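You operate a simulated robot arm through the tools that you are given. There is no shell and no other tool.

The job below is to be done with a simulated robot arm. You get a single attempt, and the scene is never put back.

Task
Put one of the orange connectors from the top of the far counter on top of the brown square carton. Take the silver step gauge on the top of the far counter and put it away on the top of the grey sensor bench. Take the red master from the top of the far counter and leave it on top of the brown small carton there. Take the black adapter from the top of the far counter and leave it on the tail end of belt 3. Stack the white canister that says "44" from the top of the far counter on top of the white canister that says "39". Take the blue hand pad on the top of the back counter and put it away on the top of the small table. Stack the yellow canister labelled "53" from the top of the back counter on top of the yellow canister labelled "28". Put the 120 orange width gauge from the top of the back counter on top of the medium carton there and the 105 orange width gauge on top of the white box there. Put the blue bin on the white table behind line 3 away on the white ledge. Take the grey tray marked "27" from the white table behind line 3 and leave it on the tail end of belt 2. Fetch the black tray labelled "59" from the top of the wooden pallet and set it on the top of the steel trolley. The order is free. Set down upright: red master, orange width gauge.
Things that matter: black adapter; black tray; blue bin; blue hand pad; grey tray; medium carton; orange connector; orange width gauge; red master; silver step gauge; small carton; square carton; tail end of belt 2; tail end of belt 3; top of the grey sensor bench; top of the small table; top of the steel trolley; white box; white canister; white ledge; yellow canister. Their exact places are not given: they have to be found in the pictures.

The check looks at the end state, three seconds after you hand in, the way a careful person would. Anything else that was tipped, shoved, dropped, spilled or broken makes it a failure.

Robot
A 7-joint arm with a two-finger gripper on a trunk, on a base that drives. Base frame: it is fixed to the floor where the robot stands at the start and does not move with it; the origin is under the middle of the robot, x ahead of it, y to its left, z up; the surface under the hand at the start is at about z = 0.97. Units: m, rad, N and s.
With the tool pointing down near the work surface it reaches from about 0.32 to 0.8 m from the robot's upright axis, wherever it stands. Its first joint turns from -2.897 to 2.897 rad. Places, roughly: black adapter [1.75, 0.25, 1]; black tray [1, -1.75, 0.5]; blue bin (15x20x11 cm) [-1.1, 0.3, 0.9]; blue hand pad (7x10x6 cm) [1.5, 1.4, 1]; grey tray [-1, -0.5, 0.75]; medium carton [1.25, 1.5, 1]; orange connector (8x4x4 cm) [0.6, 0.1, 1]; orange width gauge [0.75, 1.25, 1]; red master [0.75, 0.25, 1]; silver step gauge [0.5, 0.25, 1]; small carton [1, 0, 1]; square carton (20x24x15 cm) [2.2, 1.5, 1]; tail end of belt 2 (20x21 cm) [-3.66, -2.42, 1]; tail end of belt 3 (20x21 cm) [-2.32, -2.3, 1]; top of the grey sensor bench [-6.8, -1.2, 0.9]; top of the small table [-5.8, -3.9, 0.8]; top of the steel trolley [1, -4.6, 0.8]; white box (20x26x11 cm) [1, 1.5, 1]; white canister [2, 0, 1]; white ledge (22x78 cm) [-2.4, 0.96, 1.36]; yellow canister [1.75, 1.5, 1]. Payload 2.45 kg.
The tool frame sits at the grasp point between the pads (the TCP): z along the fingers, y along the line on which they close. The tips reach 0.027 m beyond it. The gripper opens to 0.08 m. The gripper's body begins 0.054 m behind the TCP.
Orientation is that of the tool frame in the base frame, as a unit quaternion [x, y, z, w]. With the fingers straight down and closing along the base's y, the tool's x points along the base's -x, its y along +y and its z along -z.

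Tools
- The arm moves only by the tool play_rows. Its argument "deltas" is a list of rows, each a list of 3 entries, a list of its own where there are three numbers: the turn, a rotation vector about the tool's x, y, z in rad, then the shift along the tool's x, y, z in m, then the opening, from 0 (shut) to 1 (fully open). In form: [[[rx, ry, rz], [tx, ty, tz], grip], ...]. A call has 1 to 20 rows; each row is the pose to reach, as a shift and turn from the pose commanded when the call began, along the tool's axes at that moment. Rows are played at 5 a second. More than 0.05 m and 0.15 rad between two rows, or a gripper value outside its range, and nothing of the call is played. A pose out of reach is approached as far as the arm can. The call stops where the force on the tool passes 40 N (or 10 N more than at its start, if that is more) or the arm is blocked; 0.2 s more then pass. Each finger travels about 0.153 m/s and halts on what it meets, pressing with about 26 N; the grip force reading is that of the motor and also rises with nothing between the fingers. The clock runs only during rows and for 0.2 s after the last one: add rows that repeat a pose to give the fingers time. The reply holds the time, the measured pose of the TCP, the force on the tool along the base axes, the opening and the grip force, in the units named above and with some noise, with the torque about the TCP (base axes, N m) and any sound that the robot's microphone picked up.
- Cameras (640 x 400 px; columns grow to the right, rows downward): "scene" is now at [0.0346, 0.1345, 1.698]; the picture's right is [-0.08, -1.00, 0.00], its down [-0.93, 0.08, -0.36] and it looks along [0.36, -0.03, -0.93] (base axes); focal length 214 px, centre (320, 200). "wrist" rides on the gripper at [0.063, 0.012, -0.079] in the tool frame; the picture's right is [-0.19, 0.98, 0.00], its down [-0.72, -0.14, -0.68] and it looks along [-0.67, -0.13, 0.73] (tool axes); focal length 226 px, centre (320, 200).
- snapshot(camera): a new picture of that camera. It takes no simulated time.
- move_column(by): slides the trunk up (or, below 0, down) by that many m; the arm and the scene camera ride with it, the base frame stays. It gives what a move gives, with no picture.
- base_move(legs): drives the robot by 1 to 6 legs, each [ahead, turn to the left] in m and rad, along the robot's own axes; the way and the turn of a leg run together, so that a leg with both is an arc; at most 1.5 m and 3.142 rad a leg. The arm and the cameras ride along, it lands a little off, and it stops where it bumps. It gives what a move gives.
- pan_tilt(pan, tilt): turns the head with the scene camera to pan (to the left, within 2.094 rad either way) and tilt (down, from -0.506 to 1.204), counted from straight ahead of the robot. It gives what a move gives.
- measure_at(camera, pixels): for up to 12 pixels [column, row] of the newest picture of that camera ("zoom" is the newest enlarged one), the place [x, y, z] in the base frame of the surface seen there, good to about 0.003 m. It takes no simulated time.
- close_up(camera, box): a new picture of the part [left, top, right, bottom] of that camera's present view, enlarged. It takes no simulated time.
- finish_job(): hands the job in; it is judged then, once.

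Open the gripper and draw the arm clear of the work before you hand the job in, unless the task says otherwise.

The tools are called after "Request:" as a command line: name --argument value ..., lists and objects as JSON in quotes. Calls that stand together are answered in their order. play_rows: Moves the arm, as the interface text tells. Its arguments: {"type":"object","properties":{"deltas":{"type":"array","items":{"type":"array"}}},"required":["deltas"]} The other tools are called the same way: move_column (by) slides the trunk up or down; base_move (legs) drives the base; pan_tilt (pan, tilt) turns the head that bears the scene camera; snapshot (camera) takes a picture; measure_at (camera, pixels) gives the place of the surface under pixels of a picture; close_up (camera, box) takes an enlarged picture of a part of a camera's view; finish_job () hands the job in.

At the start:

```text
t: 0.0
ee_pos: [0.5701, 0.1363, 1.2932]
ee_rot: [0.0, 1.0, -0.001, 0.0]
contact_force: [-0.3, -0.2, 0.1]
torque: [0.01, 0.01, -0.01]
gripper_width: 0.0799
finger_force: 0.1
trunk travel left (down, up): [-0.35, 0.19]
robot x, y, heading: [-0.0013, -0.0017, -0.002]
head pan, tilt: [-0.084, 1.201]
```

scene: 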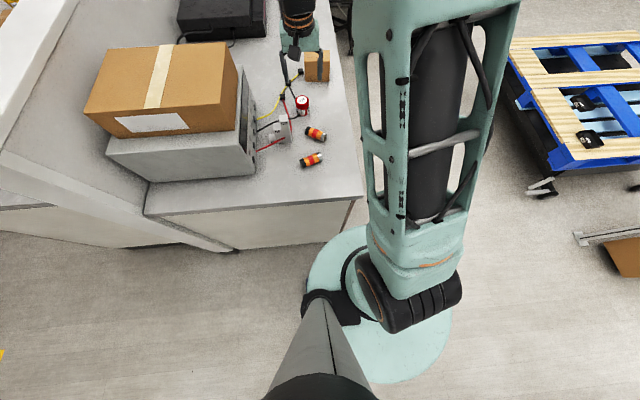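
wrist: 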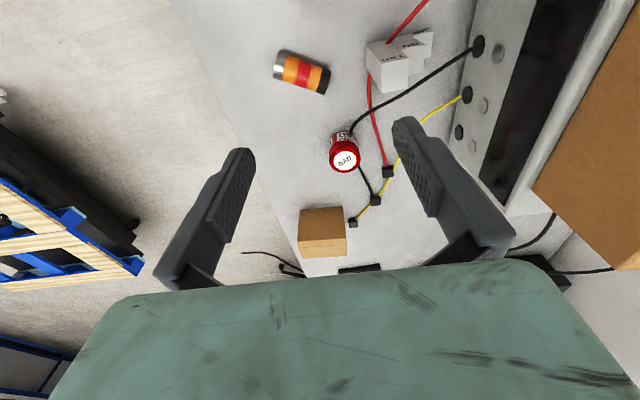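

I start by looking around the scene: the first picture shows the far counter with two orange connectors (~[315,134], [311,160]), a red master (~[302,103]), and a step gauge (~[280,130]). I turn the head to look ahead with less tilt.

Request:
pan_tilt --pan 0.0 --tilt 0.6

Request:
snapshot --camera "scene"

Request:
snapshot --camera "wrist"

```text
t: 1.0
ee_pos: [0.5696, 0.1365, 1.2931]
ee_rot: [0.0, 1.0, 0.001, -0.001]
contact_force: [-0.3, -0.6, 0.2]
torque: [0.0, -0.02, 0.03]
gripper_width: 0.0796
finger_force: 0.0
trunk travel left (down, up): [-0.35, 0.19]
robot x, y, heading: [0.0016, -0.0013, 0.001]
head pan, tilt: [0.0, 0.6]
```

```text
taken
```

scene: 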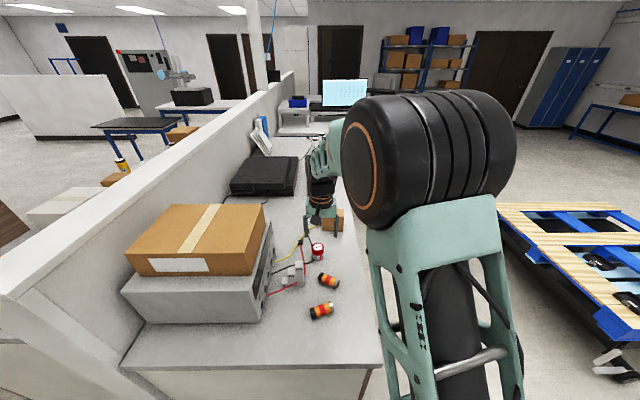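

```text
taken
```

wrist: 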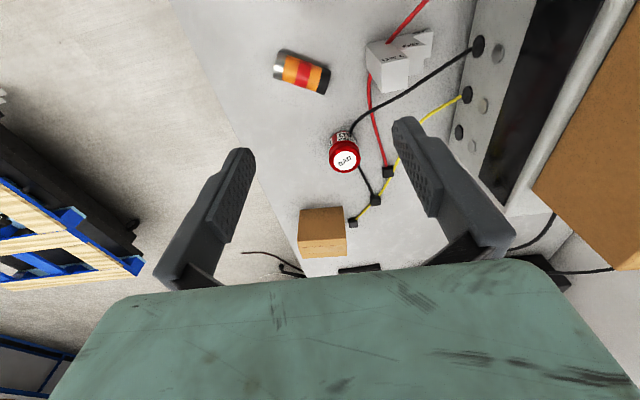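

The far counter lies along x at y≈0–0.6, with a white partition at its left and the back counter behind it. I look left and right with the head.

Request:
pan_tilt --pan 0.8 --tilt 0.5

Request:
snapshot --camera "scene"

Request:
pan_tilt --pan 1.8 --tilt 0.5

Request:
snapshot --camera "scene"

Request:
pan_tilt --pan -0.9 --tilt 0.5

Request:
snapshot --camera "scene"

Request:
pan_tilt --pan -1.9 --tilt 0.5

Request:
snapshot --camera "scene"

```text
t: 2.1
ee_pos: [0.5708, 0.1367, 1.2915]
ee_rot: [0.0, 1.0, 0.0, -0.001]
contact_force: [0.2, -0.6, -0.4]
torque: [-0.01, 0.0, -0.01]
gripper_width: 0.0799
finger_force: 0.1
trunk travel left (down, up): [-0.35, 0.19]
robot x, y, heading: [0.0001, -0.0006, -0.003]
head pan, tilt: [0.799, 0.499]
```

```text
taken
```

scene: 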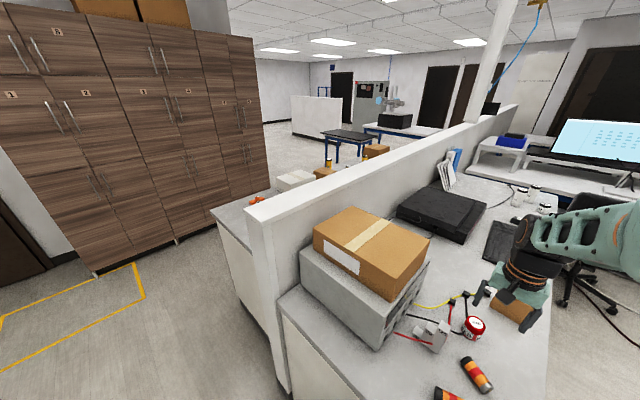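

```text
t: 3.4
ee_pos: [0.5707, 0.1373, 1.2924]
ee_rot: [0.0, 1.0, 0.0, 0.0]
contact_force: [0.7, 0.3, 0.0]
torque: [-0.01, -0.01, 0.0]
gripper_width: 0.0799
finger_force: 0.1
trunk travel left (down, up): [-0.35, 0.19]
robot x, y, heading: [-0.0043, 0.0002, 0.002]
head pan, tilt: [1.799, 0.499]
```

```text
taken
```

scene: 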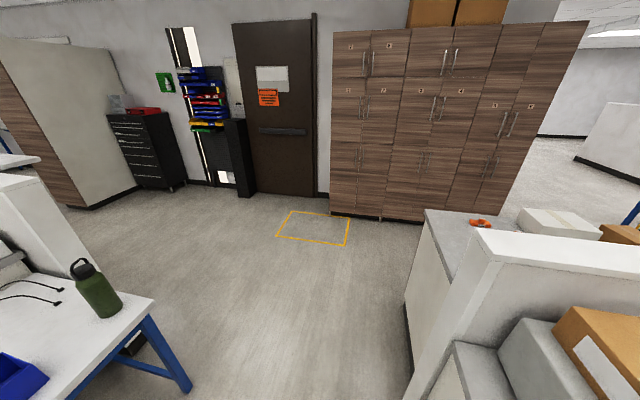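

```text
t: 5.8
ee_pos: [0.5721, 0.1367, 1.2927]
ee_rot: [0.0, 1.0, 0.0, 0.0]
contact_force: [0.0, 0.2, 0.0]
torque: [-0.01, 0.02, -0.03]
gripper_width: 0.0799
finger_force: 0.0
trunk travel left (down, up): [-0.35, 0.19]
robot x, y, heading: [-0.0, -0.0023, -0.004]
head pan, tilt: [-0.901, 0.499]
```

```text
taken
```

scene: 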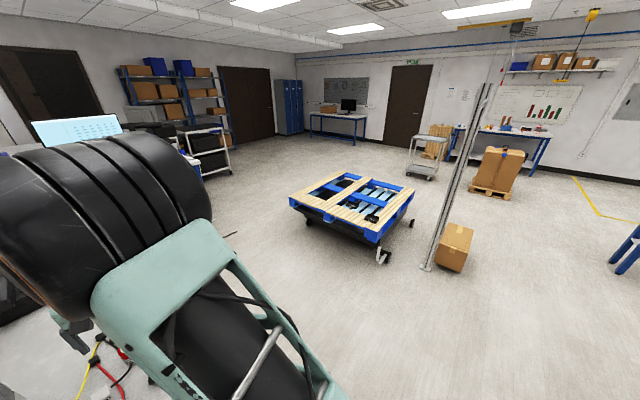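

```text
t: 7.1
ee_pos: [0.571, 0.136, 1.2935]
ee_rot: [0.001, 1.0, 0.0, 0.0]
contact_force: [0.1, -0.2, -0.4]
torque: [-0.01, -0.03, -0.03]
gripper_width: 0.0802
finger_force: 0.0
trunk travel left (down, up): [-0.35, 0.19]
robot x, y, heading: [-0.0021, 0.0005, -0.002]
head pan, tilt: [-1.901, 0.499]
```

```text
taken
```

scene: 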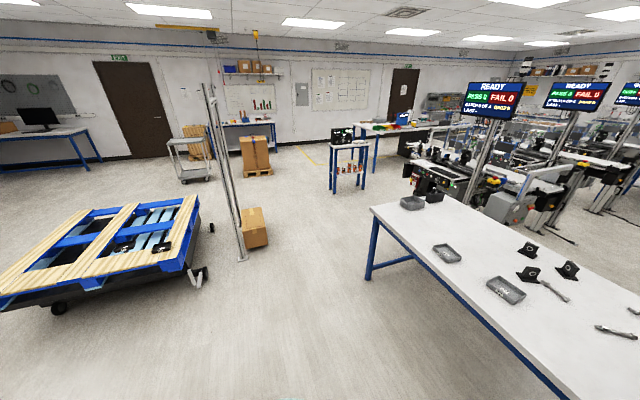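

The right-back view shows the white table with trays (~[503,290], [447,253], [411,203]) and the pallet with black trays, steel trolley ~[190,155]. I measure several landmarks here.

Request:
measure_at --camera "scene" --pixels '[[503, 292], [447, 253], [411, 203], [373, 205], [372, 280], [500, 345], [190, 141], [185, 165], [350, 150], [243, 260], [150, 260], [135, 245]]'

Request:
close_up --camera "scene" --box '[380, 180, 640, 342]'

Request:
close_up --camera "scene" --box '[380, 60, 640, 222]'

```text
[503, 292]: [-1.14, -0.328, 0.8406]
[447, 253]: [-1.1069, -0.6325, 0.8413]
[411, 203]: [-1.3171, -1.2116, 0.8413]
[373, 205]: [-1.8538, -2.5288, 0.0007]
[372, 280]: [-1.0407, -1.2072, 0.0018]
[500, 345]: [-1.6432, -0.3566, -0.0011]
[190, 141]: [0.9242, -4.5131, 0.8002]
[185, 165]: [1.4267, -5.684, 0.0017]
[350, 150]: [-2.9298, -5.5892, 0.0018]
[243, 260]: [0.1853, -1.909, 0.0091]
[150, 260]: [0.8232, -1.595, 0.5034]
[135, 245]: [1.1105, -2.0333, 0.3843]
```

```text
2.46 times, centred on (510, 261) of scene
```

zoom: 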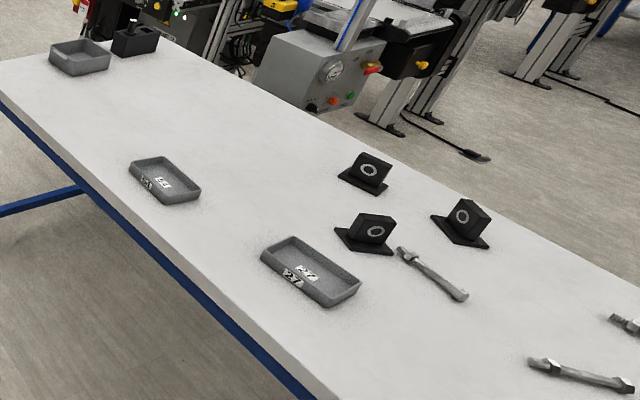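

```text
2.46 times, centred on (510, 141) of scene
```

zoom: 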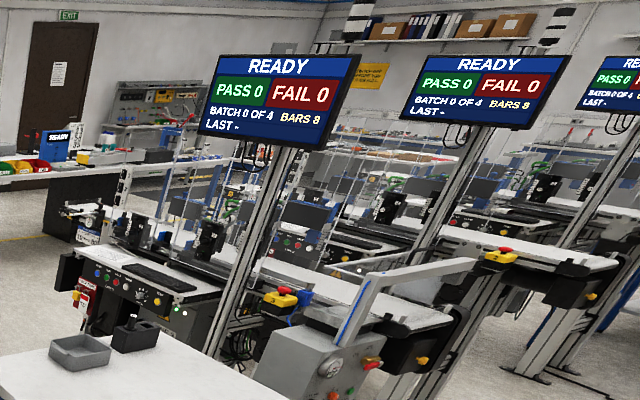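

The white table (z≈0.84) holds three grey trays. Now I look at the far counter objects; the head goes back to the front with a close-up and I measure master, connectors, gauge and small carton.

Request:
pan_tilt --pan 0.15 --tilt 0.75

Request:
snapshot --camera "scene"

Request:
close_up --camera "scene" --box '[200, 130, 400, 255]'

Request:
measure_at --camera "wrist" --pixels '[[344, 160], [343, 138], [322, 217], [322, 245], [302, 72], [280, 65], [325, 80], [385, 55], [392, 78], [412, 42], [428, 40], [300, 240]]'

```text
t: 9.0
ee_pos: [0.5706, 0.1367, 1.2928]
ee_rot: [0.001, 1.0, 0.0, 0.001]
contact_force: [0.6, 0.4, 0.6]
torque: [-0.03, 0.0, 0.03]
gripper_width: 0.0801
finger_force: 0.0
trunk travel left (down, up): [-0.35, 0.19]
robot x, y, heading: [-0.0027, 0.0001, -0.002]
head pan, tilt: [0.15, 0.75]
```

```text
taken
```

scene: 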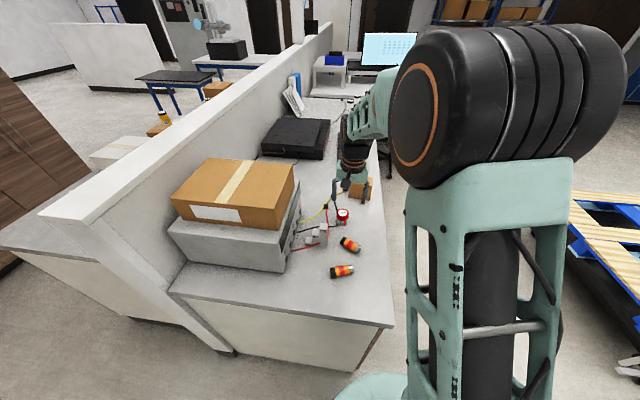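

```text
3.20 times, centred on (300, 192) of scene
```

zoom: 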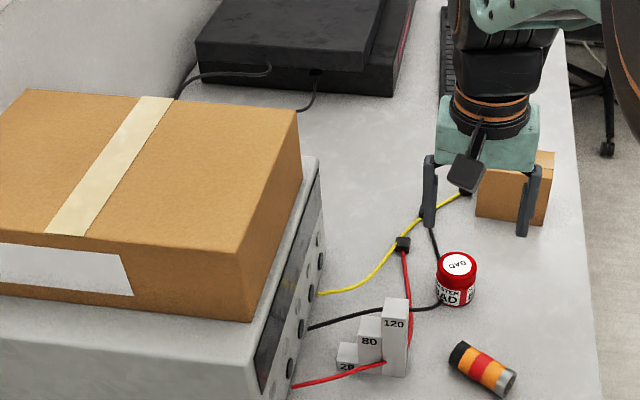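

```text
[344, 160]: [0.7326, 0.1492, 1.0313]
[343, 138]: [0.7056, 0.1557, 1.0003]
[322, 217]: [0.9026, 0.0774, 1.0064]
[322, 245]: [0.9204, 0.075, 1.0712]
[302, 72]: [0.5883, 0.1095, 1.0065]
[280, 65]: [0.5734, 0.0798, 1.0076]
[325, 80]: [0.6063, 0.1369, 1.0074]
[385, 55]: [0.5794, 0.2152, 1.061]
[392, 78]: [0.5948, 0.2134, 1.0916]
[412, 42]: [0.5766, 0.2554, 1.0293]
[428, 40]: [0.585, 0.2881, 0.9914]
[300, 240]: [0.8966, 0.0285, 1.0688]
```

The close-up shows the step gauge (steps 20/80/120 along +y), the red master with a round lid, and the small carton. I measure counter edges and clearances in the scene view.

Request:
measure_at --camera "scene" --pixels '[[391, 322], [174, 288], [383, 225], [374, 175], [355, 368], [72, 218], [200, 325], [232, 352], [568, 195], [620, 372], [380, 390], [340, 105]]'

Request:
pan_tilt --pan -0.5 --tilt 1.1

Request:
snapshot --camera "scene"

```text
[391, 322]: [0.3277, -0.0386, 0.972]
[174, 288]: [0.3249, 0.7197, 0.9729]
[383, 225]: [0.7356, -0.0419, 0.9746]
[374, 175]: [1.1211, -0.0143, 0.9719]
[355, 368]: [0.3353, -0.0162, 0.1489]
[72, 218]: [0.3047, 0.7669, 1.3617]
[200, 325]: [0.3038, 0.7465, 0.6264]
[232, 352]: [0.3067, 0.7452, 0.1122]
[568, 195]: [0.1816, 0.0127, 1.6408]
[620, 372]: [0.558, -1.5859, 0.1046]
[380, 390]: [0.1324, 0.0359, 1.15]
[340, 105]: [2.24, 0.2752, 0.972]
```

```text
t: 10.1
ee_pos: [0.5705, 0.1362, 1.2929]
ee_rot: [0.001, 1.0, 0.0, 0.0]
contact_force: [-1.1, 0.0, 0.7]
torque: [0.02, 0.02, 0.01]
gripper_width: 0.0802
finger_force: 0.1
trunk travel left (down, up): [-0.35, 0.19]
robot x, y, heading: [0.002, -0.0014, -0.004]
head pan, tilt: [-0.499, 1.1]
```

```text
taken
```

scene: 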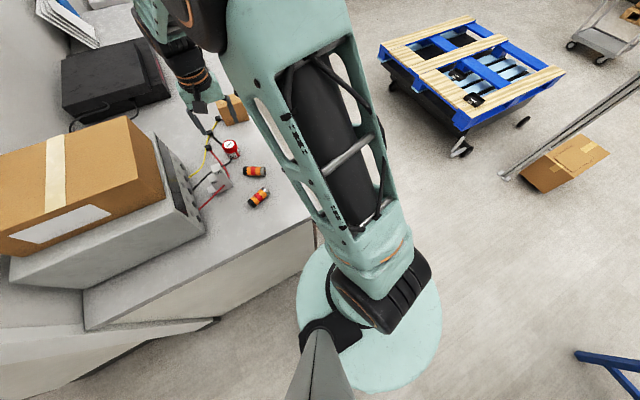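

The base disc is visible at ~[300,290] to [441,310]; I measure its edge for its radius, and the pallet and right side clearance.

Request:
measure_at --camera "scene" --pixels '[[300, 300], [439, 300], [430, 350], [360, 389], [310, 265], [462, 128], [452, 155], [385, 60], [378, 50], [475, 22], [563, 72], [505, 180]]'

Request:
close_up --camera "scene" --box '[370, 10, 580, 141]'

```text
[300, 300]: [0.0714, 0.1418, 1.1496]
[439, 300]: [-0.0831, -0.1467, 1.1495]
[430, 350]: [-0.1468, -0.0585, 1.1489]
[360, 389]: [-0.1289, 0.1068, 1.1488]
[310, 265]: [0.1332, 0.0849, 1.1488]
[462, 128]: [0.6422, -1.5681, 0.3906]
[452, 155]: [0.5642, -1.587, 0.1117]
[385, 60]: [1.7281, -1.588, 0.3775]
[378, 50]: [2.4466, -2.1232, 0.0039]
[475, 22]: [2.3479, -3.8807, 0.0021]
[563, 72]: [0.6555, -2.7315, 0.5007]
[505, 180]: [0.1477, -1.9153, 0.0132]
```

```text
3.05 times, centred on (475, 76) of scene
```

zoom: 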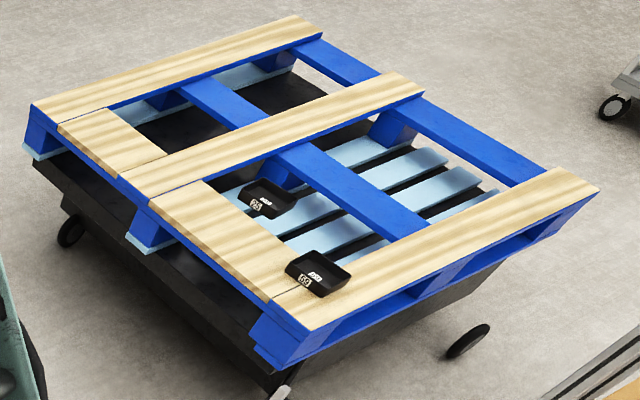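

The disc at z=1.149 is the torso plate (radius ~0.17). I'll drive to the right side of the far counter: turn right, ahead 0.5, turn left, ahead 0.8, turn left to face the counter.

Request:
base_move --legs '[[0, -1.571], [0.55, 0], [0, 1.571], [0.75, 0]]'

Request:
pan_tilt --pan 0.2 --tilt 0.5

Request:
snapshot --camera "scene"

```text
t: 24.8
ee_pos: [1.321, -0.4196, 1.2921]
ee_rot: [0.001, 1.0, 0.0, 0.0]
contact_force: [0.4, 0.1, -0.2]
torque: [0.02, 0.0, 0.01]
gripper_width: 0.08
finger_force: 0.1
trunk travel left (down, up): [-0.35, 0.19]
robot x, y, heading: [0.7487, -0.5555, -0.004]
head pan, tilt: [-0.499, 1.1]
```

```text
t: 25.9
ee_pos: [1.3218, -0.4188, 1.2929]
ee_rot: [0.001, 1.0, 0.0, 0.001]
contact_force: [0.0, -0.8, -0.4]
torque: [0.0, 0.02, 0.06]
gripper_width: 0.0801
finger_force: 0.1
trunk travel left (down, up): [-0.35, 0.19]
robot x, y, heading: [0.7547, -0.557, 0.002]
head pan, tilt: [0.201, 0.499]
```

```text
taken
```

scene: 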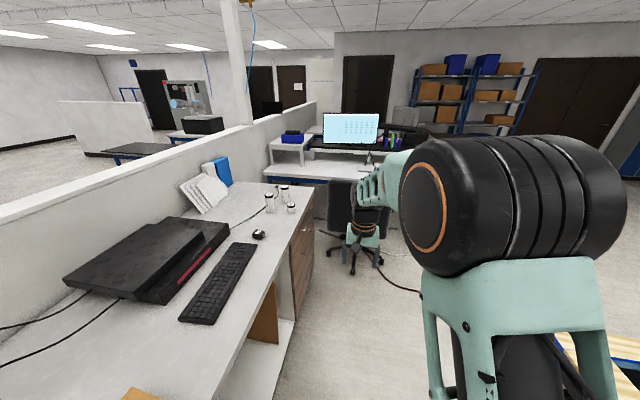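

Canisters are seen near [270,200],[284,193],[291,208] and a black object near [259,233]. I take a close-up and measure.

Request:
close_up --camera "scene" --box '[180, 140, 340, 240]'

Request:
measure_at --camera "scene" --pixels '[[270, 196], [284, 187], [291, 205], [259, 234], [316, 196], [232, 395], [330, 195], [350, 265], [365, 245], [300, 260], [110, 265], [200, 190]]'

```text
4.00 times, centred on (260, 190) of scene
```

zoom: 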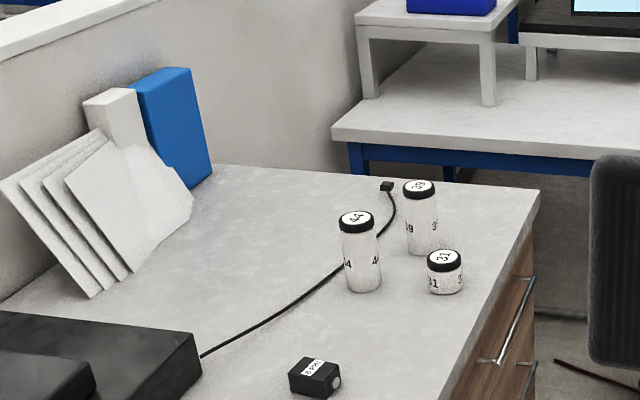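

```text
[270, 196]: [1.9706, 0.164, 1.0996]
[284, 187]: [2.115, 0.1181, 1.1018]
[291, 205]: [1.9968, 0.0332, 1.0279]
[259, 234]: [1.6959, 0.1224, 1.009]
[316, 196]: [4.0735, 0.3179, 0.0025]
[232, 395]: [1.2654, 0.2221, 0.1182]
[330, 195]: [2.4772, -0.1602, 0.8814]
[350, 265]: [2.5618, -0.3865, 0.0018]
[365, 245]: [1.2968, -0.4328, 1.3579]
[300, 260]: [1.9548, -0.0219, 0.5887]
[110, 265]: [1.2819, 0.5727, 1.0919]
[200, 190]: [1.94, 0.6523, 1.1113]
```

Canisters 44 at (1.97,0.16), 39 at (2.115,0.118), 31 at (2.0,0.03); black adapter at (1.70,0.12). Now I turn left to face the counter for the red master job.

Request:
base_move --legs '[[0, 1.571]]'

Request:
snapshot --camera "wrist"

Request:
pan_tilt --pan 0.1 --tilt 0.8

Request:
snapshot --camera "scene"

```text
t: 30.2
ee_pos: [0.6126, 0.0145, 1.2933]
ee_rot: [0.708, -0.707, 0.001, -0.001]
contact_force: [0.9, 0.0, 0.1]
torque: [0.01, -0.03, -0.01]
gripper_width: 0.0799
finger_force: 0.1
trunk travel left (down, up): [-0.35, 0.19]
robot x, y, heading: [0.7512, -0.5571, 1.569]
head pan, tilt: [0.201, 0.499]
```

```text
taken
```

wrist: 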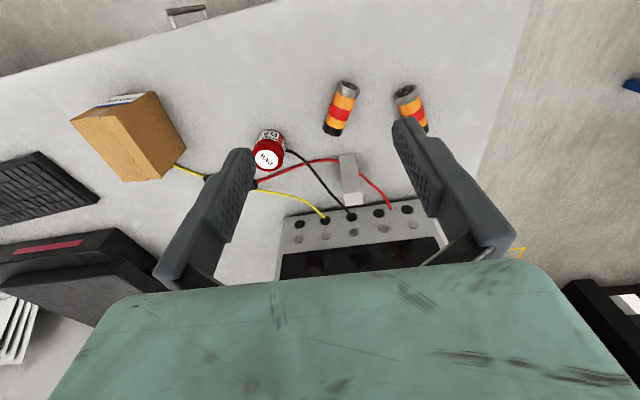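

```text
t: 31.0
ee_pos: [0.6118, 0.0156, 1.2921]
ee_rot: [0.708, -0.706, 0.0, 0.0]
contact_force: [0.5, -0.6, -0.6]
torque: [0.02, 0.03, 0.01]
gripper_width: 0.0798
finger_force: 0.1
trunk travel left (down, up): [-0.35, 0.19]
robot x, y, heading: [0.7501, -0.5562, 1.569]
head pan, tilt: [0.099, 0.799]
```

```text
taken
```

scene: 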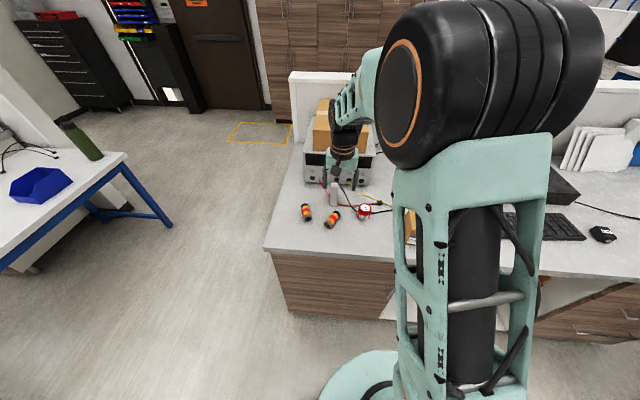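

The master is at ~[266,155] in the wrist picture, the carton at ~[130,130]. Measure their surfaces.

Request:
measure_at --camera "wrist" --pixels '[[266, 158], [270, 137], [255, 152], [281, 155], [155, 120], [110, 150], [128, 122], [155, 93], [76, 120], [120, 180], [183, 150], [348, 185]]'

Request:
close_up --camera "wrist" --box '[60, 60, 300, 210]'

```text
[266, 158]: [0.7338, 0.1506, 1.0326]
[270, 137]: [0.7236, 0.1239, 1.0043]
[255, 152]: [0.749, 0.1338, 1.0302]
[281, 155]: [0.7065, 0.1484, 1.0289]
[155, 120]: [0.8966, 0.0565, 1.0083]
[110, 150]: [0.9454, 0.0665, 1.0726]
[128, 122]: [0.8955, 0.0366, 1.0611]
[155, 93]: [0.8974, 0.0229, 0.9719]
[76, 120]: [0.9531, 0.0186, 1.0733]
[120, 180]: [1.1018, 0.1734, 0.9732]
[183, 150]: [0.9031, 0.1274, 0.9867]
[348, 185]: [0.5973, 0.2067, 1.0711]
```

```text
2.67 times, centred on (180, 135) of wrist
```

zoom: 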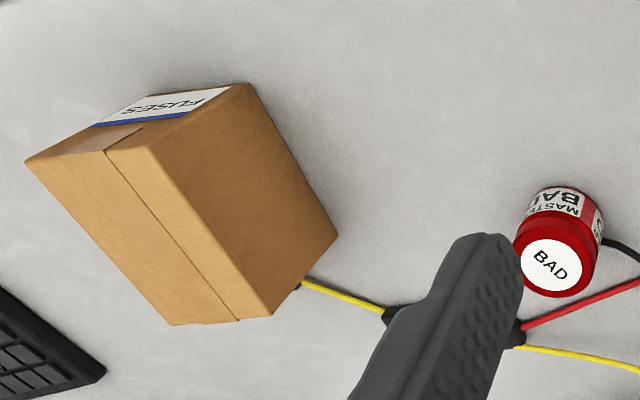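

The carton "FUSES" top face corners are at about [148,150],[27,160],[172,323],[238,318] in the zoom. I measure these plus the master lid edges.

Request:
measure_at --camera "zoom" --pixels '[[146, 158], [32, 162], [170, 318], [234, 314], [110, 230], [552, 266], [533, 262], [568, 270], [556, 290], [552, 245], [575, 205], [540, 200]]'

```text
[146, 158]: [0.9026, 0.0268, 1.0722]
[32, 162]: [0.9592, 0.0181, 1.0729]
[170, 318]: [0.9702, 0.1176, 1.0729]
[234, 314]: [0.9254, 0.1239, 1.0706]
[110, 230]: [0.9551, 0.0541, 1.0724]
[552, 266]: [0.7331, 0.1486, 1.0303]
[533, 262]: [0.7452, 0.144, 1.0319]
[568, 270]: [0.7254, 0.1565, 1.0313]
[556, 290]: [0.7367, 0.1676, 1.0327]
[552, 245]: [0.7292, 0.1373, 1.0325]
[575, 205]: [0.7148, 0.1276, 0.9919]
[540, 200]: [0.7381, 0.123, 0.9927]
```

Carton top centre ≈(0.938,0.071,1.073); master centre ≈(0.733,0.149), top 1.032. I move over the master and check with the wrist camera.

Request:
play_rows --deltas '[[[0, 0, 0], [-0.034, -0.03, 0], 1], [[0, 0, 0], [-0.067, -0.06, 0], 1], [[0, 0, 0], [-0.1, -0.09, 0], 1], [[0, 0, 0], [-0.134, -0.121, 0], 1], [[0, 0, 0], [-0.134, -0.121, 0.04], 1], [[0, 0, 0], [-0.134, -0.121, 0.08], 1], [[0, 0, 0], [-0.134, -0.121, 0.12], 1], [[0, 0, 0], [-0.134, -0.121, 0.14], 1], [[0, 0, 0], [-0.134, -0.121, 0.14], 1]]'

Request:
snapshot --camera "wrist"

```text
t: 33.0
ee_pos: [0.7332, 0.1484, 1.1537]
ee_rot: [0.708, -0.706, 0.001, 0.001]
contact_force: [-0.6, -1.3, -0.9]
torque: [0.02, -0.01, -0.05]
gripper_width: 0.0802
finger_force: 0.1
trunk travel left (down, up): [-0.35, 0.19]
robot x, y, heading: [0.7491, -0.5534, 1.572]
head pan, tilt: [0.099, 0.799]
```

```text
taken
```

wrist: 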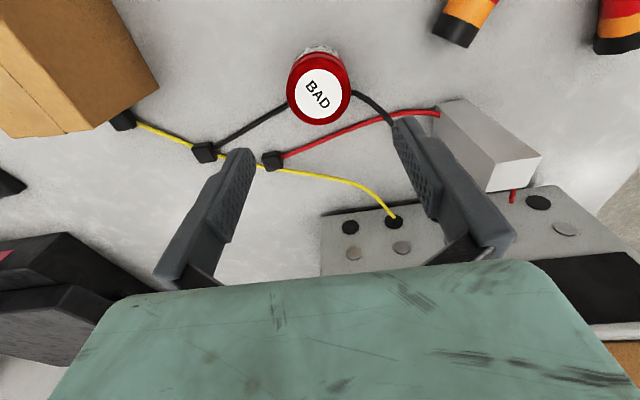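

The lid "BAD" is at ~[318,92]; connectors at [204,152] and [272,160]. I measure the lid edges and connector heights.

Request:
measure_at --camera "wrist" --pixels '[[318, 95], [292, 90], [347, 92], [319, 121], [318, 70], [204, 150], [272, 158], [300, 130], [290, 145], [465, 120], [505, 165], [540, 160]]'

```text
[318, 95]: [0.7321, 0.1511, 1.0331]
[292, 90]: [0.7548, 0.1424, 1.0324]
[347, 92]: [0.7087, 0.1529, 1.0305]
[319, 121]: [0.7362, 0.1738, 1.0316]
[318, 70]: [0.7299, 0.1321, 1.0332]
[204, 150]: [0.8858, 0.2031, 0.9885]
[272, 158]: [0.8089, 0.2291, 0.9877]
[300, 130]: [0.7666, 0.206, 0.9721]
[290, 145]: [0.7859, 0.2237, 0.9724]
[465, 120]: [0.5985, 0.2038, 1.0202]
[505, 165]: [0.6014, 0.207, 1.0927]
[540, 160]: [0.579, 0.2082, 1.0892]
```

Lid centre is (0.732,0.152), diameter 46 mm, with nothing near the fingers. I descend to TCP z≈1.005 and close.

Request:
play_rows --deltas '[[[0, 0, 0], [-0.003, 0.001, 0.04], 1], [[0, 0, 0], [-0.003, 0.001, 0.08], 1], [[0, 0, 0], [-0.003, 0.001, 0.11], 1], [[0, 0, 0], [-0.003, 0.001, 0.135], 1], [[0, 0, 0], [-0.003, 0.001, 0.148], 1], [[0, 0, 0], [-0.003, 0.001, 0.148], 1], [[0, 0, 0], [-0.003, 0.001, 0.148], 0.4], [[0, 0, 0], [-0.003, 0.001, 0.148], 0], [[0, 0, 0], [-0.003, 0.001, 0.148], 0], [[0, 0, 0], [-0.003, 0.001, 0.148], 0]]'

```text
t: 35.2
ee_pos: [0.7319, 0.1529, 1.0039]
ee_rot: [0.708, -0.707, 0.001, 0.0]
contact_force: [0.0, -0.4, 0.4]
torque: [0.02, -0.01, -0.02]
gripper_width: 0.055
finger_force: 26.1
trunk travel left (down, up): [-0.35, 0.19]
robot x, y, heading: [0.7514, -0.5564, 1.57]
head pan, tilt: [0.099, 0.799]
```

Gripped (width 0.055). I lift to z≈1.17 and move above the small carton, then look.

Request:
play_rows --deltas '[[[0, 0, 0], [0, 0, -0.04], 0], [[0, 0, 0], [0, 0, -0.08], 0], [[0, 0, 0], [0, 0, -0.12], 0], [[0, 0, 0], [0, 0, -0.165], 0], [[0, 0, 0], [0.02, -0.04, -0.165], 0], [[0, 0, 0], [0.04, -0.08, -0.165], 0], [[0, 0, 0], [0.06, -0.12, -0.165], 0], [[0, 0, 0], [0.07, -0.16, -0.165], 0], [[0, 0, 0], [0.08, -0.2, -0.165], 0], [[0, 0, 0], [0.08, -0.2, -0.165], 0]]'

Request:
snapshot --camera "wrist"

```text
t: 37.4
ee_pos: [0.9307, 0.0747, 1.169]
ee_rot: [0.708, -0.706, 0.0, 0.0]
contact_force: [-0.1, -0.3, -3.0]
torque: [0.01, -0.05, -0.02]
gripper_width: 0.0549
finger_force: 25.8
trunk travel left (down, up): [-0.35, 0.19]
robot x, y, heading: [0.7516, -0.5534, 1.572]
head pan, tilt: [0.099, 0.799]
```

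```text
taken
```

wrist: 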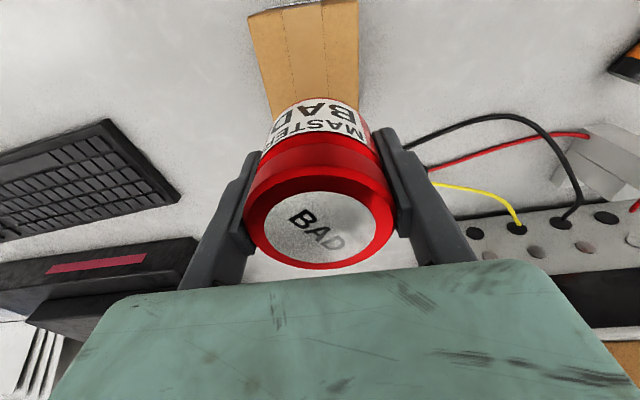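

The master hangs straight; the carton's top is visible at [250–360, 5–100]. I measure its edges to centre precisely.

Request:
measure_at --camera "wrist" --pixels '[[258, 30], [265, 60], [270, 90], [356, 20], [356, 60], [357, 90], [300, 12], [345, 5], [255, 18], [310, 60]]'

```text
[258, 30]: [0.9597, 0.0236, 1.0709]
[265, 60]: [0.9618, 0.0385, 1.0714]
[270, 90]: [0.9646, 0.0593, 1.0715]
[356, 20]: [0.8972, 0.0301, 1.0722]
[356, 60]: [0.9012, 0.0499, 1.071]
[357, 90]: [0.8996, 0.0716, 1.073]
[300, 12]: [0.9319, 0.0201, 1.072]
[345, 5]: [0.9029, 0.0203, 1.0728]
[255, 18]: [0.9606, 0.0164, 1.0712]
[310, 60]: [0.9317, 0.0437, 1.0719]
```

Carton centre ≈(0.933,0.071). I lower to TCP z≈1.105, open, and lift.

Request:
play_rows --deltas '[[[0, 0, 0], [0.003, -0.002, 0.03], 0], [[0, 0, 0], [0.003, -0.002, 0.05], 0], [[0, 0, 0], [0.003, -0.002, 0.06], 0], [[0, 0, 0], [0.003, -0.002, 0.0645], 0], [[0, 0, 0], [0.003, -0.002, 0.0645], 0]]'

```text
t: 38.6
ee_pos: [0.9343, 0.0694, 1.1046]
ee_rot: [0.708, -0.707, -0.001, 0.0]
contact_force: [-0.7, -1.1, -3.2]
torque: [-0.02, 0.04, -0.04]
gripper_width: 0.0547
finger_force: 26.3
trunk travel left (down, up): [-0.35, 0.19]
robot x, y, heading: [0.753, -0.5588, 1.571]
head pan, tilt: [0.099, 0.799]
```

Still the full weight (−3 N) hangs on the tool; I lower a couple of mm more.

Request:
play_rows --deltas '[[[0, 0, 0], [0, 0, 0.001], 0], [[0, 0, 0], [0, 0, 0.002], 0], [[0, 0, 0], [0, 0, 0.002], 0]]'

```text
t: 39.4
ee_pos: [0.9342, 0.0707, 1.1041]
ee_rot: [0.708, -0.707, 0.0, 0.0]
contact_force: [-0.4, -0.4, 0.9]
torque: [-0.08, 0.0, -0.01]
gripper_width: 0.0551
finger_force: 25.9
trunk travel left (down, up): [-0.35, 0.19]
robot x, y, heading: [0.7479, -0.5572, 1.568]
head pan, tilt: [0.099, 0.799]
```

Contact is made (force now +0.9). I open the fingers and rise, then look.

Request:
play_rows --deltas '[[[0, 0, 0], [0, 0, 0], 0.5], [[0, 0, 0], [0, 0, 0], 1], [[0, 0, 0], [0, 0, 0], 1], [[0, 0, 0], [0, 0, -0.04], 1], [[0, 0, 0], [0, 0, -0.08], 1], [[0, 0, 0], [0, 0, -0.12], 1], [[0, 0, 0], [0, 0, -0.16], 1], [[0, 0, 0], [0, 0, -0.19], 1]]'

Request:
snapshot --camera "wrist"

```text
t: 41.2
ee_pos: [0.9344, 0.0698, 1.2923]
ee_rot: [0.708, -0.707, 0.001, 0.0]
contact_force: [0.6, 0.1, 0.4]
torque: [0.02, -0.01, -0.02]
gripper_width: 0.0798
finger_force: 0.0
trunk travel left (down, up): [-0.35, 0.19]
robot x, y, heading: [0.7515, -0.5539, 1.573]
head pan, tilt: [0.099, 0.799]
```

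```text
taken
```

wrist: 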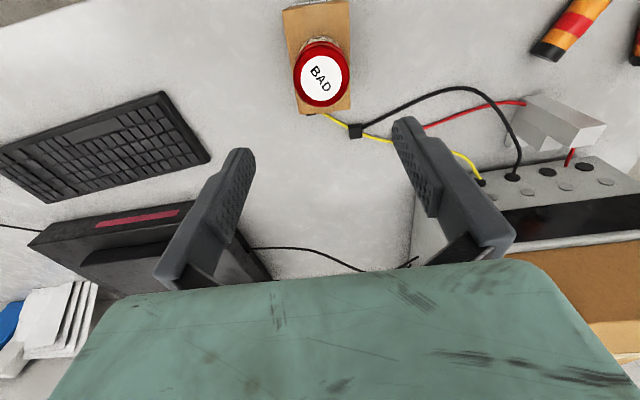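

The master stands on the carton. Next is the white canister 44→39: I drive along the counter to x≈1.85 and face it again.

Request:
base_move --legs '[[0, -1.571], [1.1, 0], [0, 1.571]]'

Request:
snapshot --camera "wrist"

Request:
snapshot --camera "scene"

```text
t: 54.7
ee_pos: [2.0532, 0.069, 1.2923]
ee_rot: [-0.704, 0.711, 0.0, 0.0]
contact_force: [-0.2, 0.1, -0.7]
torque: [-0.01, 0.0, -0.02]
gripper_width: 0.0799
finger_force: 0.0
trunk travel left (down, up): [-0.35, 0.19]
robot x, y, heading: [1.8681, -0.5537, 1.563]
head pan, tilt: [0.099, 0.799]
```

```text
taken
```

wrist: 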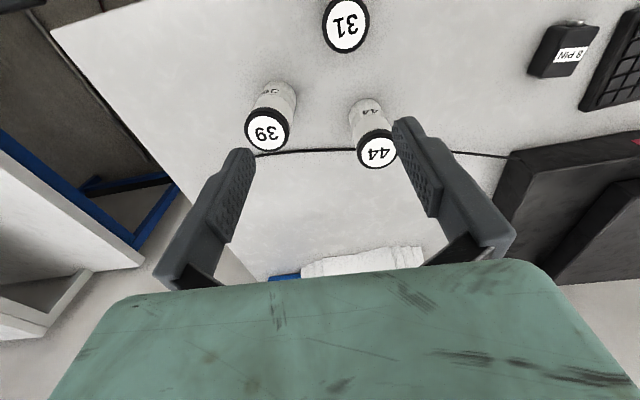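

```text
taken
```

scene: 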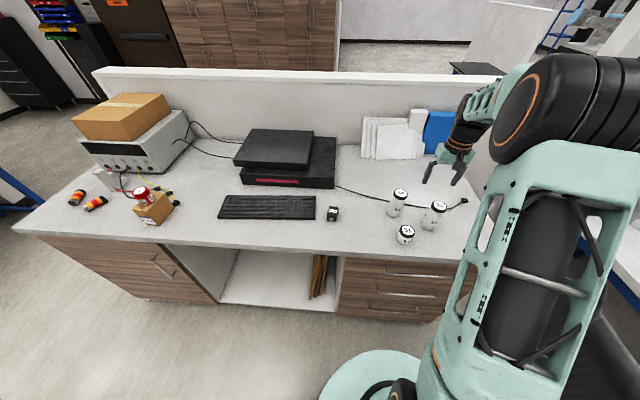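

Lids: 39 at ~[267,132], 44 at ~[377,150], 31 at ~[346,26]; the adapter "8 PIN" at ~[565,50]. I measure their edges.

Request:
measure_at --camera "wrist" --pixels '[[267, 133], [248, 133], [287, 133], [267, 150], [267, 115], [377, 152], [360, 152], [396, 150], [377, 134], [377, 166], [275, 95], [365, 115]]'

Request:
close_up --camera "wrist" --box '[230, 60, 430, 185]'

```text
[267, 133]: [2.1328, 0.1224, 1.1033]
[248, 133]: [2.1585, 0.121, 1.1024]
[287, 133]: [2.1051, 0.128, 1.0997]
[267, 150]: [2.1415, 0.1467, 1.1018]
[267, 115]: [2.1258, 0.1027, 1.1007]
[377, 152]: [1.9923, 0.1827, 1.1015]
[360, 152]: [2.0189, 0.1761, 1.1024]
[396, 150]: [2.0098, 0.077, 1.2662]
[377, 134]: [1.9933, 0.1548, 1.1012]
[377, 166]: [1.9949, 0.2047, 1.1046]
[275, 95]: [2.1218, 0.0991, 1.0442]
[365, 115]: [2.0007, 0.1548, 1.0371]
```

```text
3.20 times, centred on (330, 122) of wrist
```

zoom: 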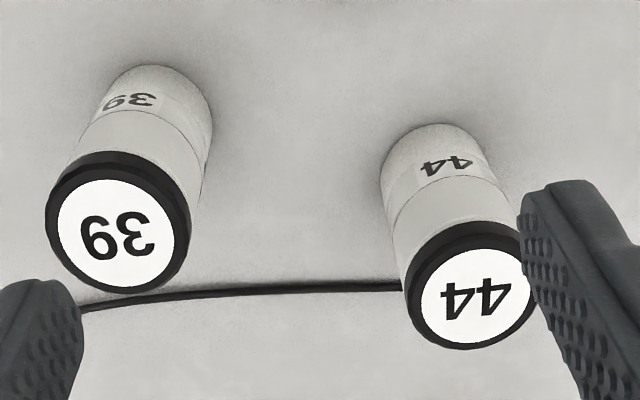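

Canister 44's lid centre is (1.992,0.179), 39's is (2.132,0.124), tops at 1.102. I move above 44 and check.

Request:
play_rows --deltas '[[[0, 0, 0], [-0.037, 0.02, 0], 1], [[0, 0, 0], [-0.074, 0.04, 0], 1], [[0, 0, 0], [-0.1095, 0.062, 0], 1], [[0, 0, 0], [-0.1095, 0.062, 0.03], 1], [[0, 0, 0], [-0.1095, 0.062, 0.06], 1], [[0, 0, 0], [-0.1095, 0.062, 0.09], 1], [[0, 0, 0], [-0.1095, 0.062, 0.09], 1]]'

Request:
snapshot --camera "wrist"

```text
t: 56.3
ee_pos: [1.992, 0.1782, 1.202]
ee_rot: [-0.704, 0.71, 0.0, 0.0]
contact_force: [-0.5, -0.2, 0.4]
torque: [0.02, 0.01, -0.02]
gripper_width: 0.0801
finger_force: 0.0
trunk travel left (down, up): [-0.35, 0.19]
robot x, y, heading: [1.8589, -0.5538, 1.565]
head pan, tilt: [0.099, 0.799]
```

```text
taken
```

wrist: 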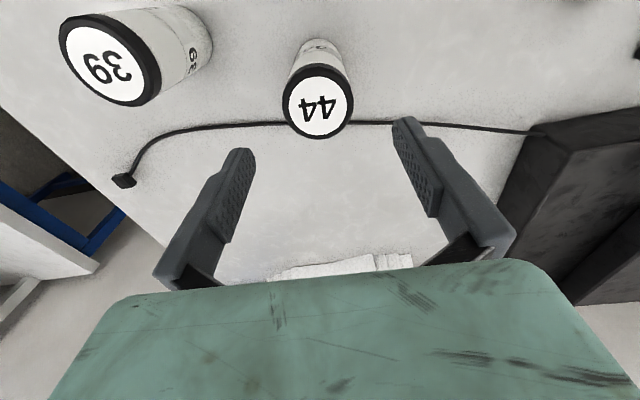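

Canister 44 is centred under the gripper at ~[318,103]. I measure the lid edges of both canisters again.

Request:
measure_at --camera "wrist" --pixels '[[318, 106], [288, 104], [348, 104], [318, 135], [318, 78], [318, 64], [318, 55], [101, 65], [68, 62], [137, 72], [97, 98], [105, 30]]'

```text
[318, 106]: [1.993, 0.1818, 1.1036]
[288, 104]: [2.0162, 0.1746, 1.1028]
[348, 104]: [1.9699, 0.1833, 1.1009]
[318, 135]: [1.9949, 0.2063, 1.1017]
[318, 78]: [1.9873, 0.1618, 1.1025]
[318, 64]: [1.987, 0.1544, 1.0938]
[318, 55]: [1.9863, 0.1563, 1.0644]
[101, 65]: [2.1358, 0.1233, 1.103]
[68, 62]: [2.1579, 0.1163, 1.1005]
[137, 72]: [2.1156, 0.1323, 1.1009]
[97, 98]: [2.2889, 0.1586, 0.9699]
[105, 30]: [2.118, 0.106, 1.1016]
```

44 centre (1.993,0.181). I descend to TCP z≈1.058 and close on it.

Request:
play_rows --deltas '[[[0, 0, 0], [-0.0025, -0.001, 0.04], 1], [[0, 0, 0], [-0.0025, -0.001, 0.08], 1], [[0, 0, 0], [-0.0025, -0.001, 0.115], 1], [[0, 0, 0], [-0.0025, -0.001, 0.135], 1], [[0, 0, 0], [-0.0025, -0.001, 0.144], 1], [[0, 0, 0], [-0.0025, -0.001, 0.144], 1], [[0, 0, 0], [-0.0025, -0.001, 0.144], 0.4], [[0, 0, 0], [-0.0025, -0.001, 0.144], 0], [[0, 0, 0], [-0.0025, -0.001, 0.144], 0], [[0, 0, 0], [-0.0025, -0.001, 0.144], 0]]'

```text
t: 58.5
ee_pos: [1.994, 0.1807, 1.058]
ee_rot: [-0.703, 0.711, 0.0, 0.0]
contact_force: [0.1, 0.0, 3.9]
torque: [-0.17, 0.0, -0.02]
gripper_width: 0.0573
finger_force: 25.5
trunk travel left (down, up): [-0.35, 0.19]
robot x, y, heading: [1.8573, -0.5536, 1.565]
head pan, tilt: [0.099, 0.799]
```

Gripped (0.057). I lift 0.2 m and move over canister 39, then check with the wrist camera.

Request:
play_rows --deltas '[[[0, 0, 0], [0, 0, -0.04], 0], [[0, 0, 0], [0, 0, -0.08], 0], [[0, 0, 0], [0, 0, -0.12], 0], [[0, 0, 0], [0, 0, -0.16], 0], [[0, 0, 0], [0, 0, -0.2], 0], [[0, 0, 0], [0.014, -0.035, -0.2], 0], [[0, 0, 0], [0.028, -0.07, -0.2], 0], [[0, 0, 0], [0.042, -0.105, -0.2], 0], [[0, 0, 0], [0.0548, -0.1385, -0.2], 0], [[0, 0, 0], [0.0548, -0.1385, -0.2], 0], [[0, 0, 0], [0.0548, -0.1385, -0.18], 0], [[0, 0, 0], [0.0548, -0.1385, -0.16], 0], [[0, 0, 0], [0.0548, -0.1385, -0.16], 0]]'

Request:
snapshot --camera "wrist"

Request:
snapshot --camera "scene"

```text
t: 61.3
ee_pos: [2.1321, 0.124, 1.2195]
ee_rot: [-0.704, 0.71, 0.0, 0.0]
contact_force: [-0.2, 0.4, -2.3]
torque: [0.01, 0.03, 0.01]
gripper_width: 0.0571
finger_force: 25.4
trunk travel left (down, up): [-0.35, 0.19]
robot x, y, heading: [1.8642, -0.5544, 1.563]
head pan, tilt: [0.099, 0.799]
```

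```text
taken
```

wrist: 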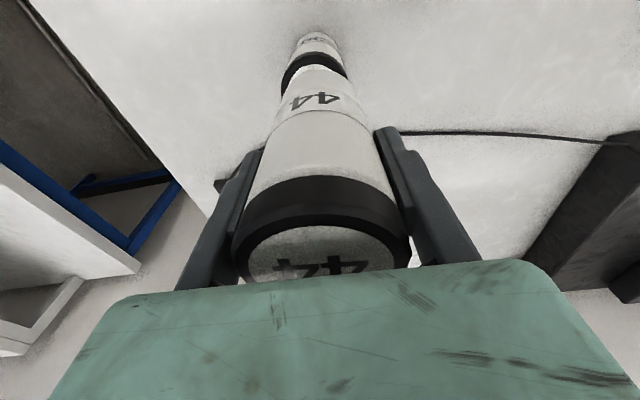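

```text
taken
```

scene: 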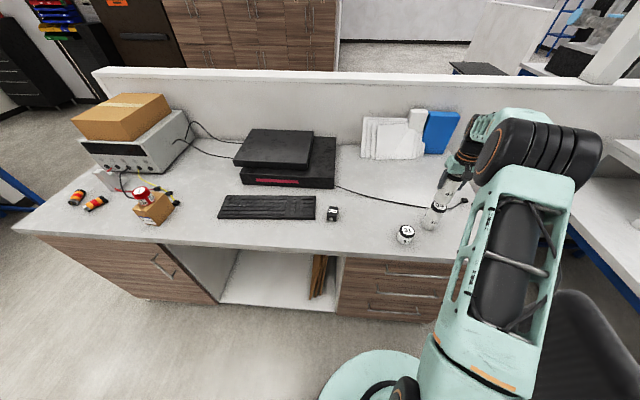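

They look aligned. I take a close-up and measure the lower lid rim and the upper canister's bottom.

Request:
close_up --camera "wrist" --box '[240, 20, 400, 120]'

Request:
measure_at --camera "zoom" --pixels '[[180, 225], [295, 145], [420, 220], [172, 250], [428, 250], [295, 190]]'

```text
4.00 times, centred on (320, 70) of wrist
```

zoom: 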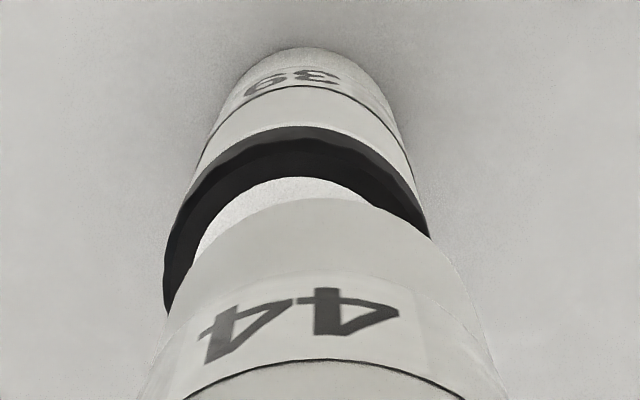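

```text
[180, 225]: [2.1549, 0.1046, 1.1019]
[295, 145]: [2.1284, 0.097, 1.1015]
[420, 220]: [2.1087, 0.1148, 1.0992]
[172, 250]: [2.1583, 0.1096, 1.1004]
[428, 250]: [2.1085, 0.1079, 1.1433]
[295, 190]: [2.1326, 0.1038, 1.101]
```

Alignment is within ~2 mm. I lower until contact (expected TCP z≈1.188).

Request:
play_rows --deltas '[[[0, 0, 0], [-0.001, 0, 0.015], 0], [[0, 0, 0], [-0.001, 0, 0.025], 0], [[0, 0, 0], [-0.001, 0, 0.0295], 0], [[0, 0, 0], [-0.001, 0, 0.031], 0], [[0, 0, 0], [-0.001, 0, 0.031], 0]]'

```text
t: 62.5
ee_pos: [2.1309, 0.1255, 1.1885]
ee_rot: [-0.703, 0.711, 0.0, 0.002]
contact_force: [0.4, 0.2, 8.3]
torque: [-0.14, 0.0, 0.01]
gripper_width: 0.0571
finger_force: 26.1
trunk travel left (down, up): [-0.35, 0.19]
robot x, y, heading: [1.8594, -0.5572, 1.558]
head pan, tilt: [0.099, 0.799]
```

Contact at 8 N. I release by opening and rise straight up.

Request:
play_rows --deltas '[[[0, 0, 0], [0, 0, -0.0005], 0], [[0, 0, 0], [0, 0, -0.0005], 0.5], [[0, 0, 0], [0, 0, -0.0005], 1], [[0, 0, 0], [0, 0, -0.0005], 1], [[0, 0, 0], [0, 0, -0.03], 1], [[0, 0, 0], [0, 0, -0.06], 1], [[0, 0, 0], [0, 0, -0.1], 1], [[0, 0, 0], [0, 0, -0.13], 1]]'

Request:
snapshot --camera "wrist"

Request:
snapshot --camera "scene"

```text
t: 64.3
ee_pos: [2.1302, 0.1273, 1.3175]
ee_rot: [-0.703, 0.711, 0.0, 0.0]
contact_force: [-1.1, 0.2, 0.4]
torque: [0.01, -0.03, 0.01]
gripper_width: 0.0799
finger_force: 0.1
trunk travel left (down, up): [-0.35, 0.19]
robot x, y, heading: [1.8628, -0.5555, 1.56]
head pan, tilt: [0.099, 0.799]
```

```text
taken
```

wrist: 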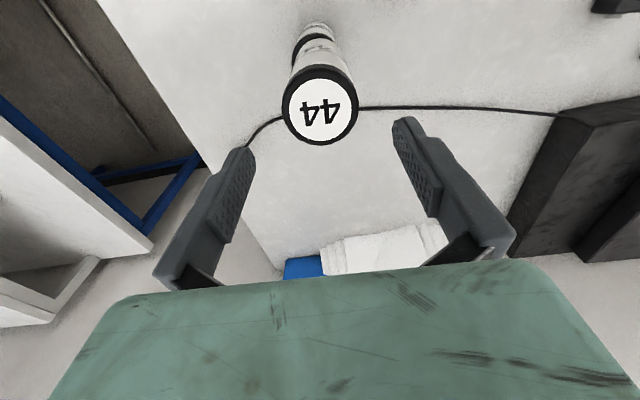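

```text
taken
```

scene: 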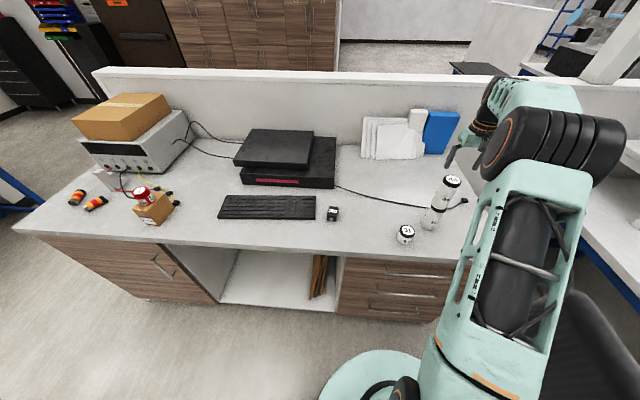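

Stack stands. Next, the black adapter at (1.70,0.12): I move the hand over it at height and look.

Request:
play_rows --deltas '[[[0, 0, 0], [0, 0.045, 0], 1], [[0, 0, 0], [0, 0.09, 0], 1], [[0, 0, 0], [0, 0.135, 0], 1], [[0, 0, 0], [0, 0.18, 0], 1], [[0, 0, 0], [0, 0.225, 0], 1], [[0, 0, 0], [0, 0.27, 0], 1], [[0, 0, 0], [0, 0.315, 0], 1], [[0, 0, 0], [0, 0.36, 0], 1], [[0, 0, 0], [0, 0.4, 0], 1], [[0, 0, 0], [0, 0.434, 0], 1], [[0, 0, 0], [0, 0.434, 0.04], 1], [[0, 0, 0], [0, 0.434, 0.08], 1], [[0, 0, 0], [0, 0.434, 0.12], 1], [[0, 0, 0], [0, 0.434, 0.15], 1], [[0, 0, 0], [0, 0.434, 0.15], 1]]'

Request:
snapshot --camera "wrist"

```text
t: 67.5
ee_pos: [1.6967, 0.13, 1.1669]
ee_rot: [-0.704, 0.71, 0.001, 0.0]
contact_force: [0.0, -0.3, 0.1]
torque: [-0.01, 0.0, -0.01]
gripper_width: 0.0801
finger_force: 0.2
trunk travel left (down, up): [-0.35, 0.19]
robot x, y, heading: [1.8608, -0.5575, 1.555]
head pan, tilt: [0.099, 0.799]
```

```text
taken
```

wrist: 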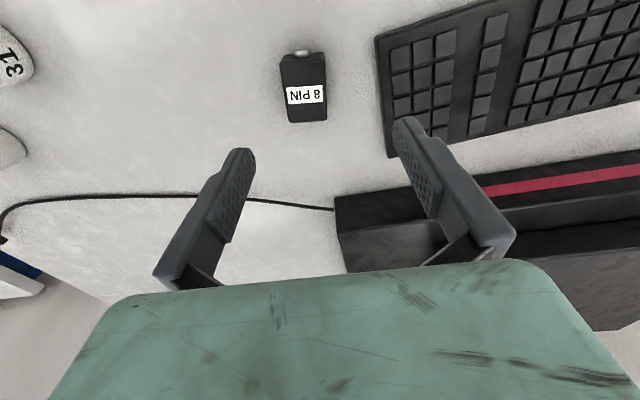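

The adapter "8 PIN" is at ~[305,88], the keyboard edge to its right at ~[380,40–150]. I measure outlines.

Request:
measure_at --camera "wrist" --pixels '[[305, 95], [285, 118], [325, 115], [283, 65], [325, 62], [302, 50], [303, 119], [385, 140], [378, 45], [385, 90], [305, 75], [360, 90]]'

Request:
close_up --camera "wrist" --box '[240, 30, 400, 130]'

```text
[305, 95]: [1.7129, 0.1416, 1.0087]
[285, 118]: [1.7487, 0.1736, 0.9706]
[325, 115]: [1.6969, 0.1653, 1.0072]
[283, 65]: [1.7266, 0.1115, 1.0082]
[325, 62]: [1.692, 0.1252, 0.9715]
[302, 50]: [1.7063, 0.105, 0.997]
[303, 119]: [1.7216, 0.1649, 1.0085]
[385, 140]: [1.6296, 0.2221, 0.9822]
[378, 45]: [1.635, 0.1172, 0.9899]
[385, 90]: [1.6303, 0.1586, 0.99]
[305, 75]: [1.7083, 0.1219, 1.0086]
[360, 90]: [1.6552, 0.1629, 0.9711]
```

```text
4.00 times, centred on (320, 80) of wrist
```

zoom: 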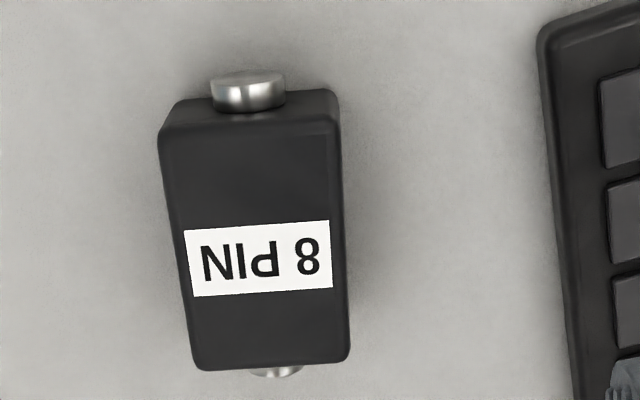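

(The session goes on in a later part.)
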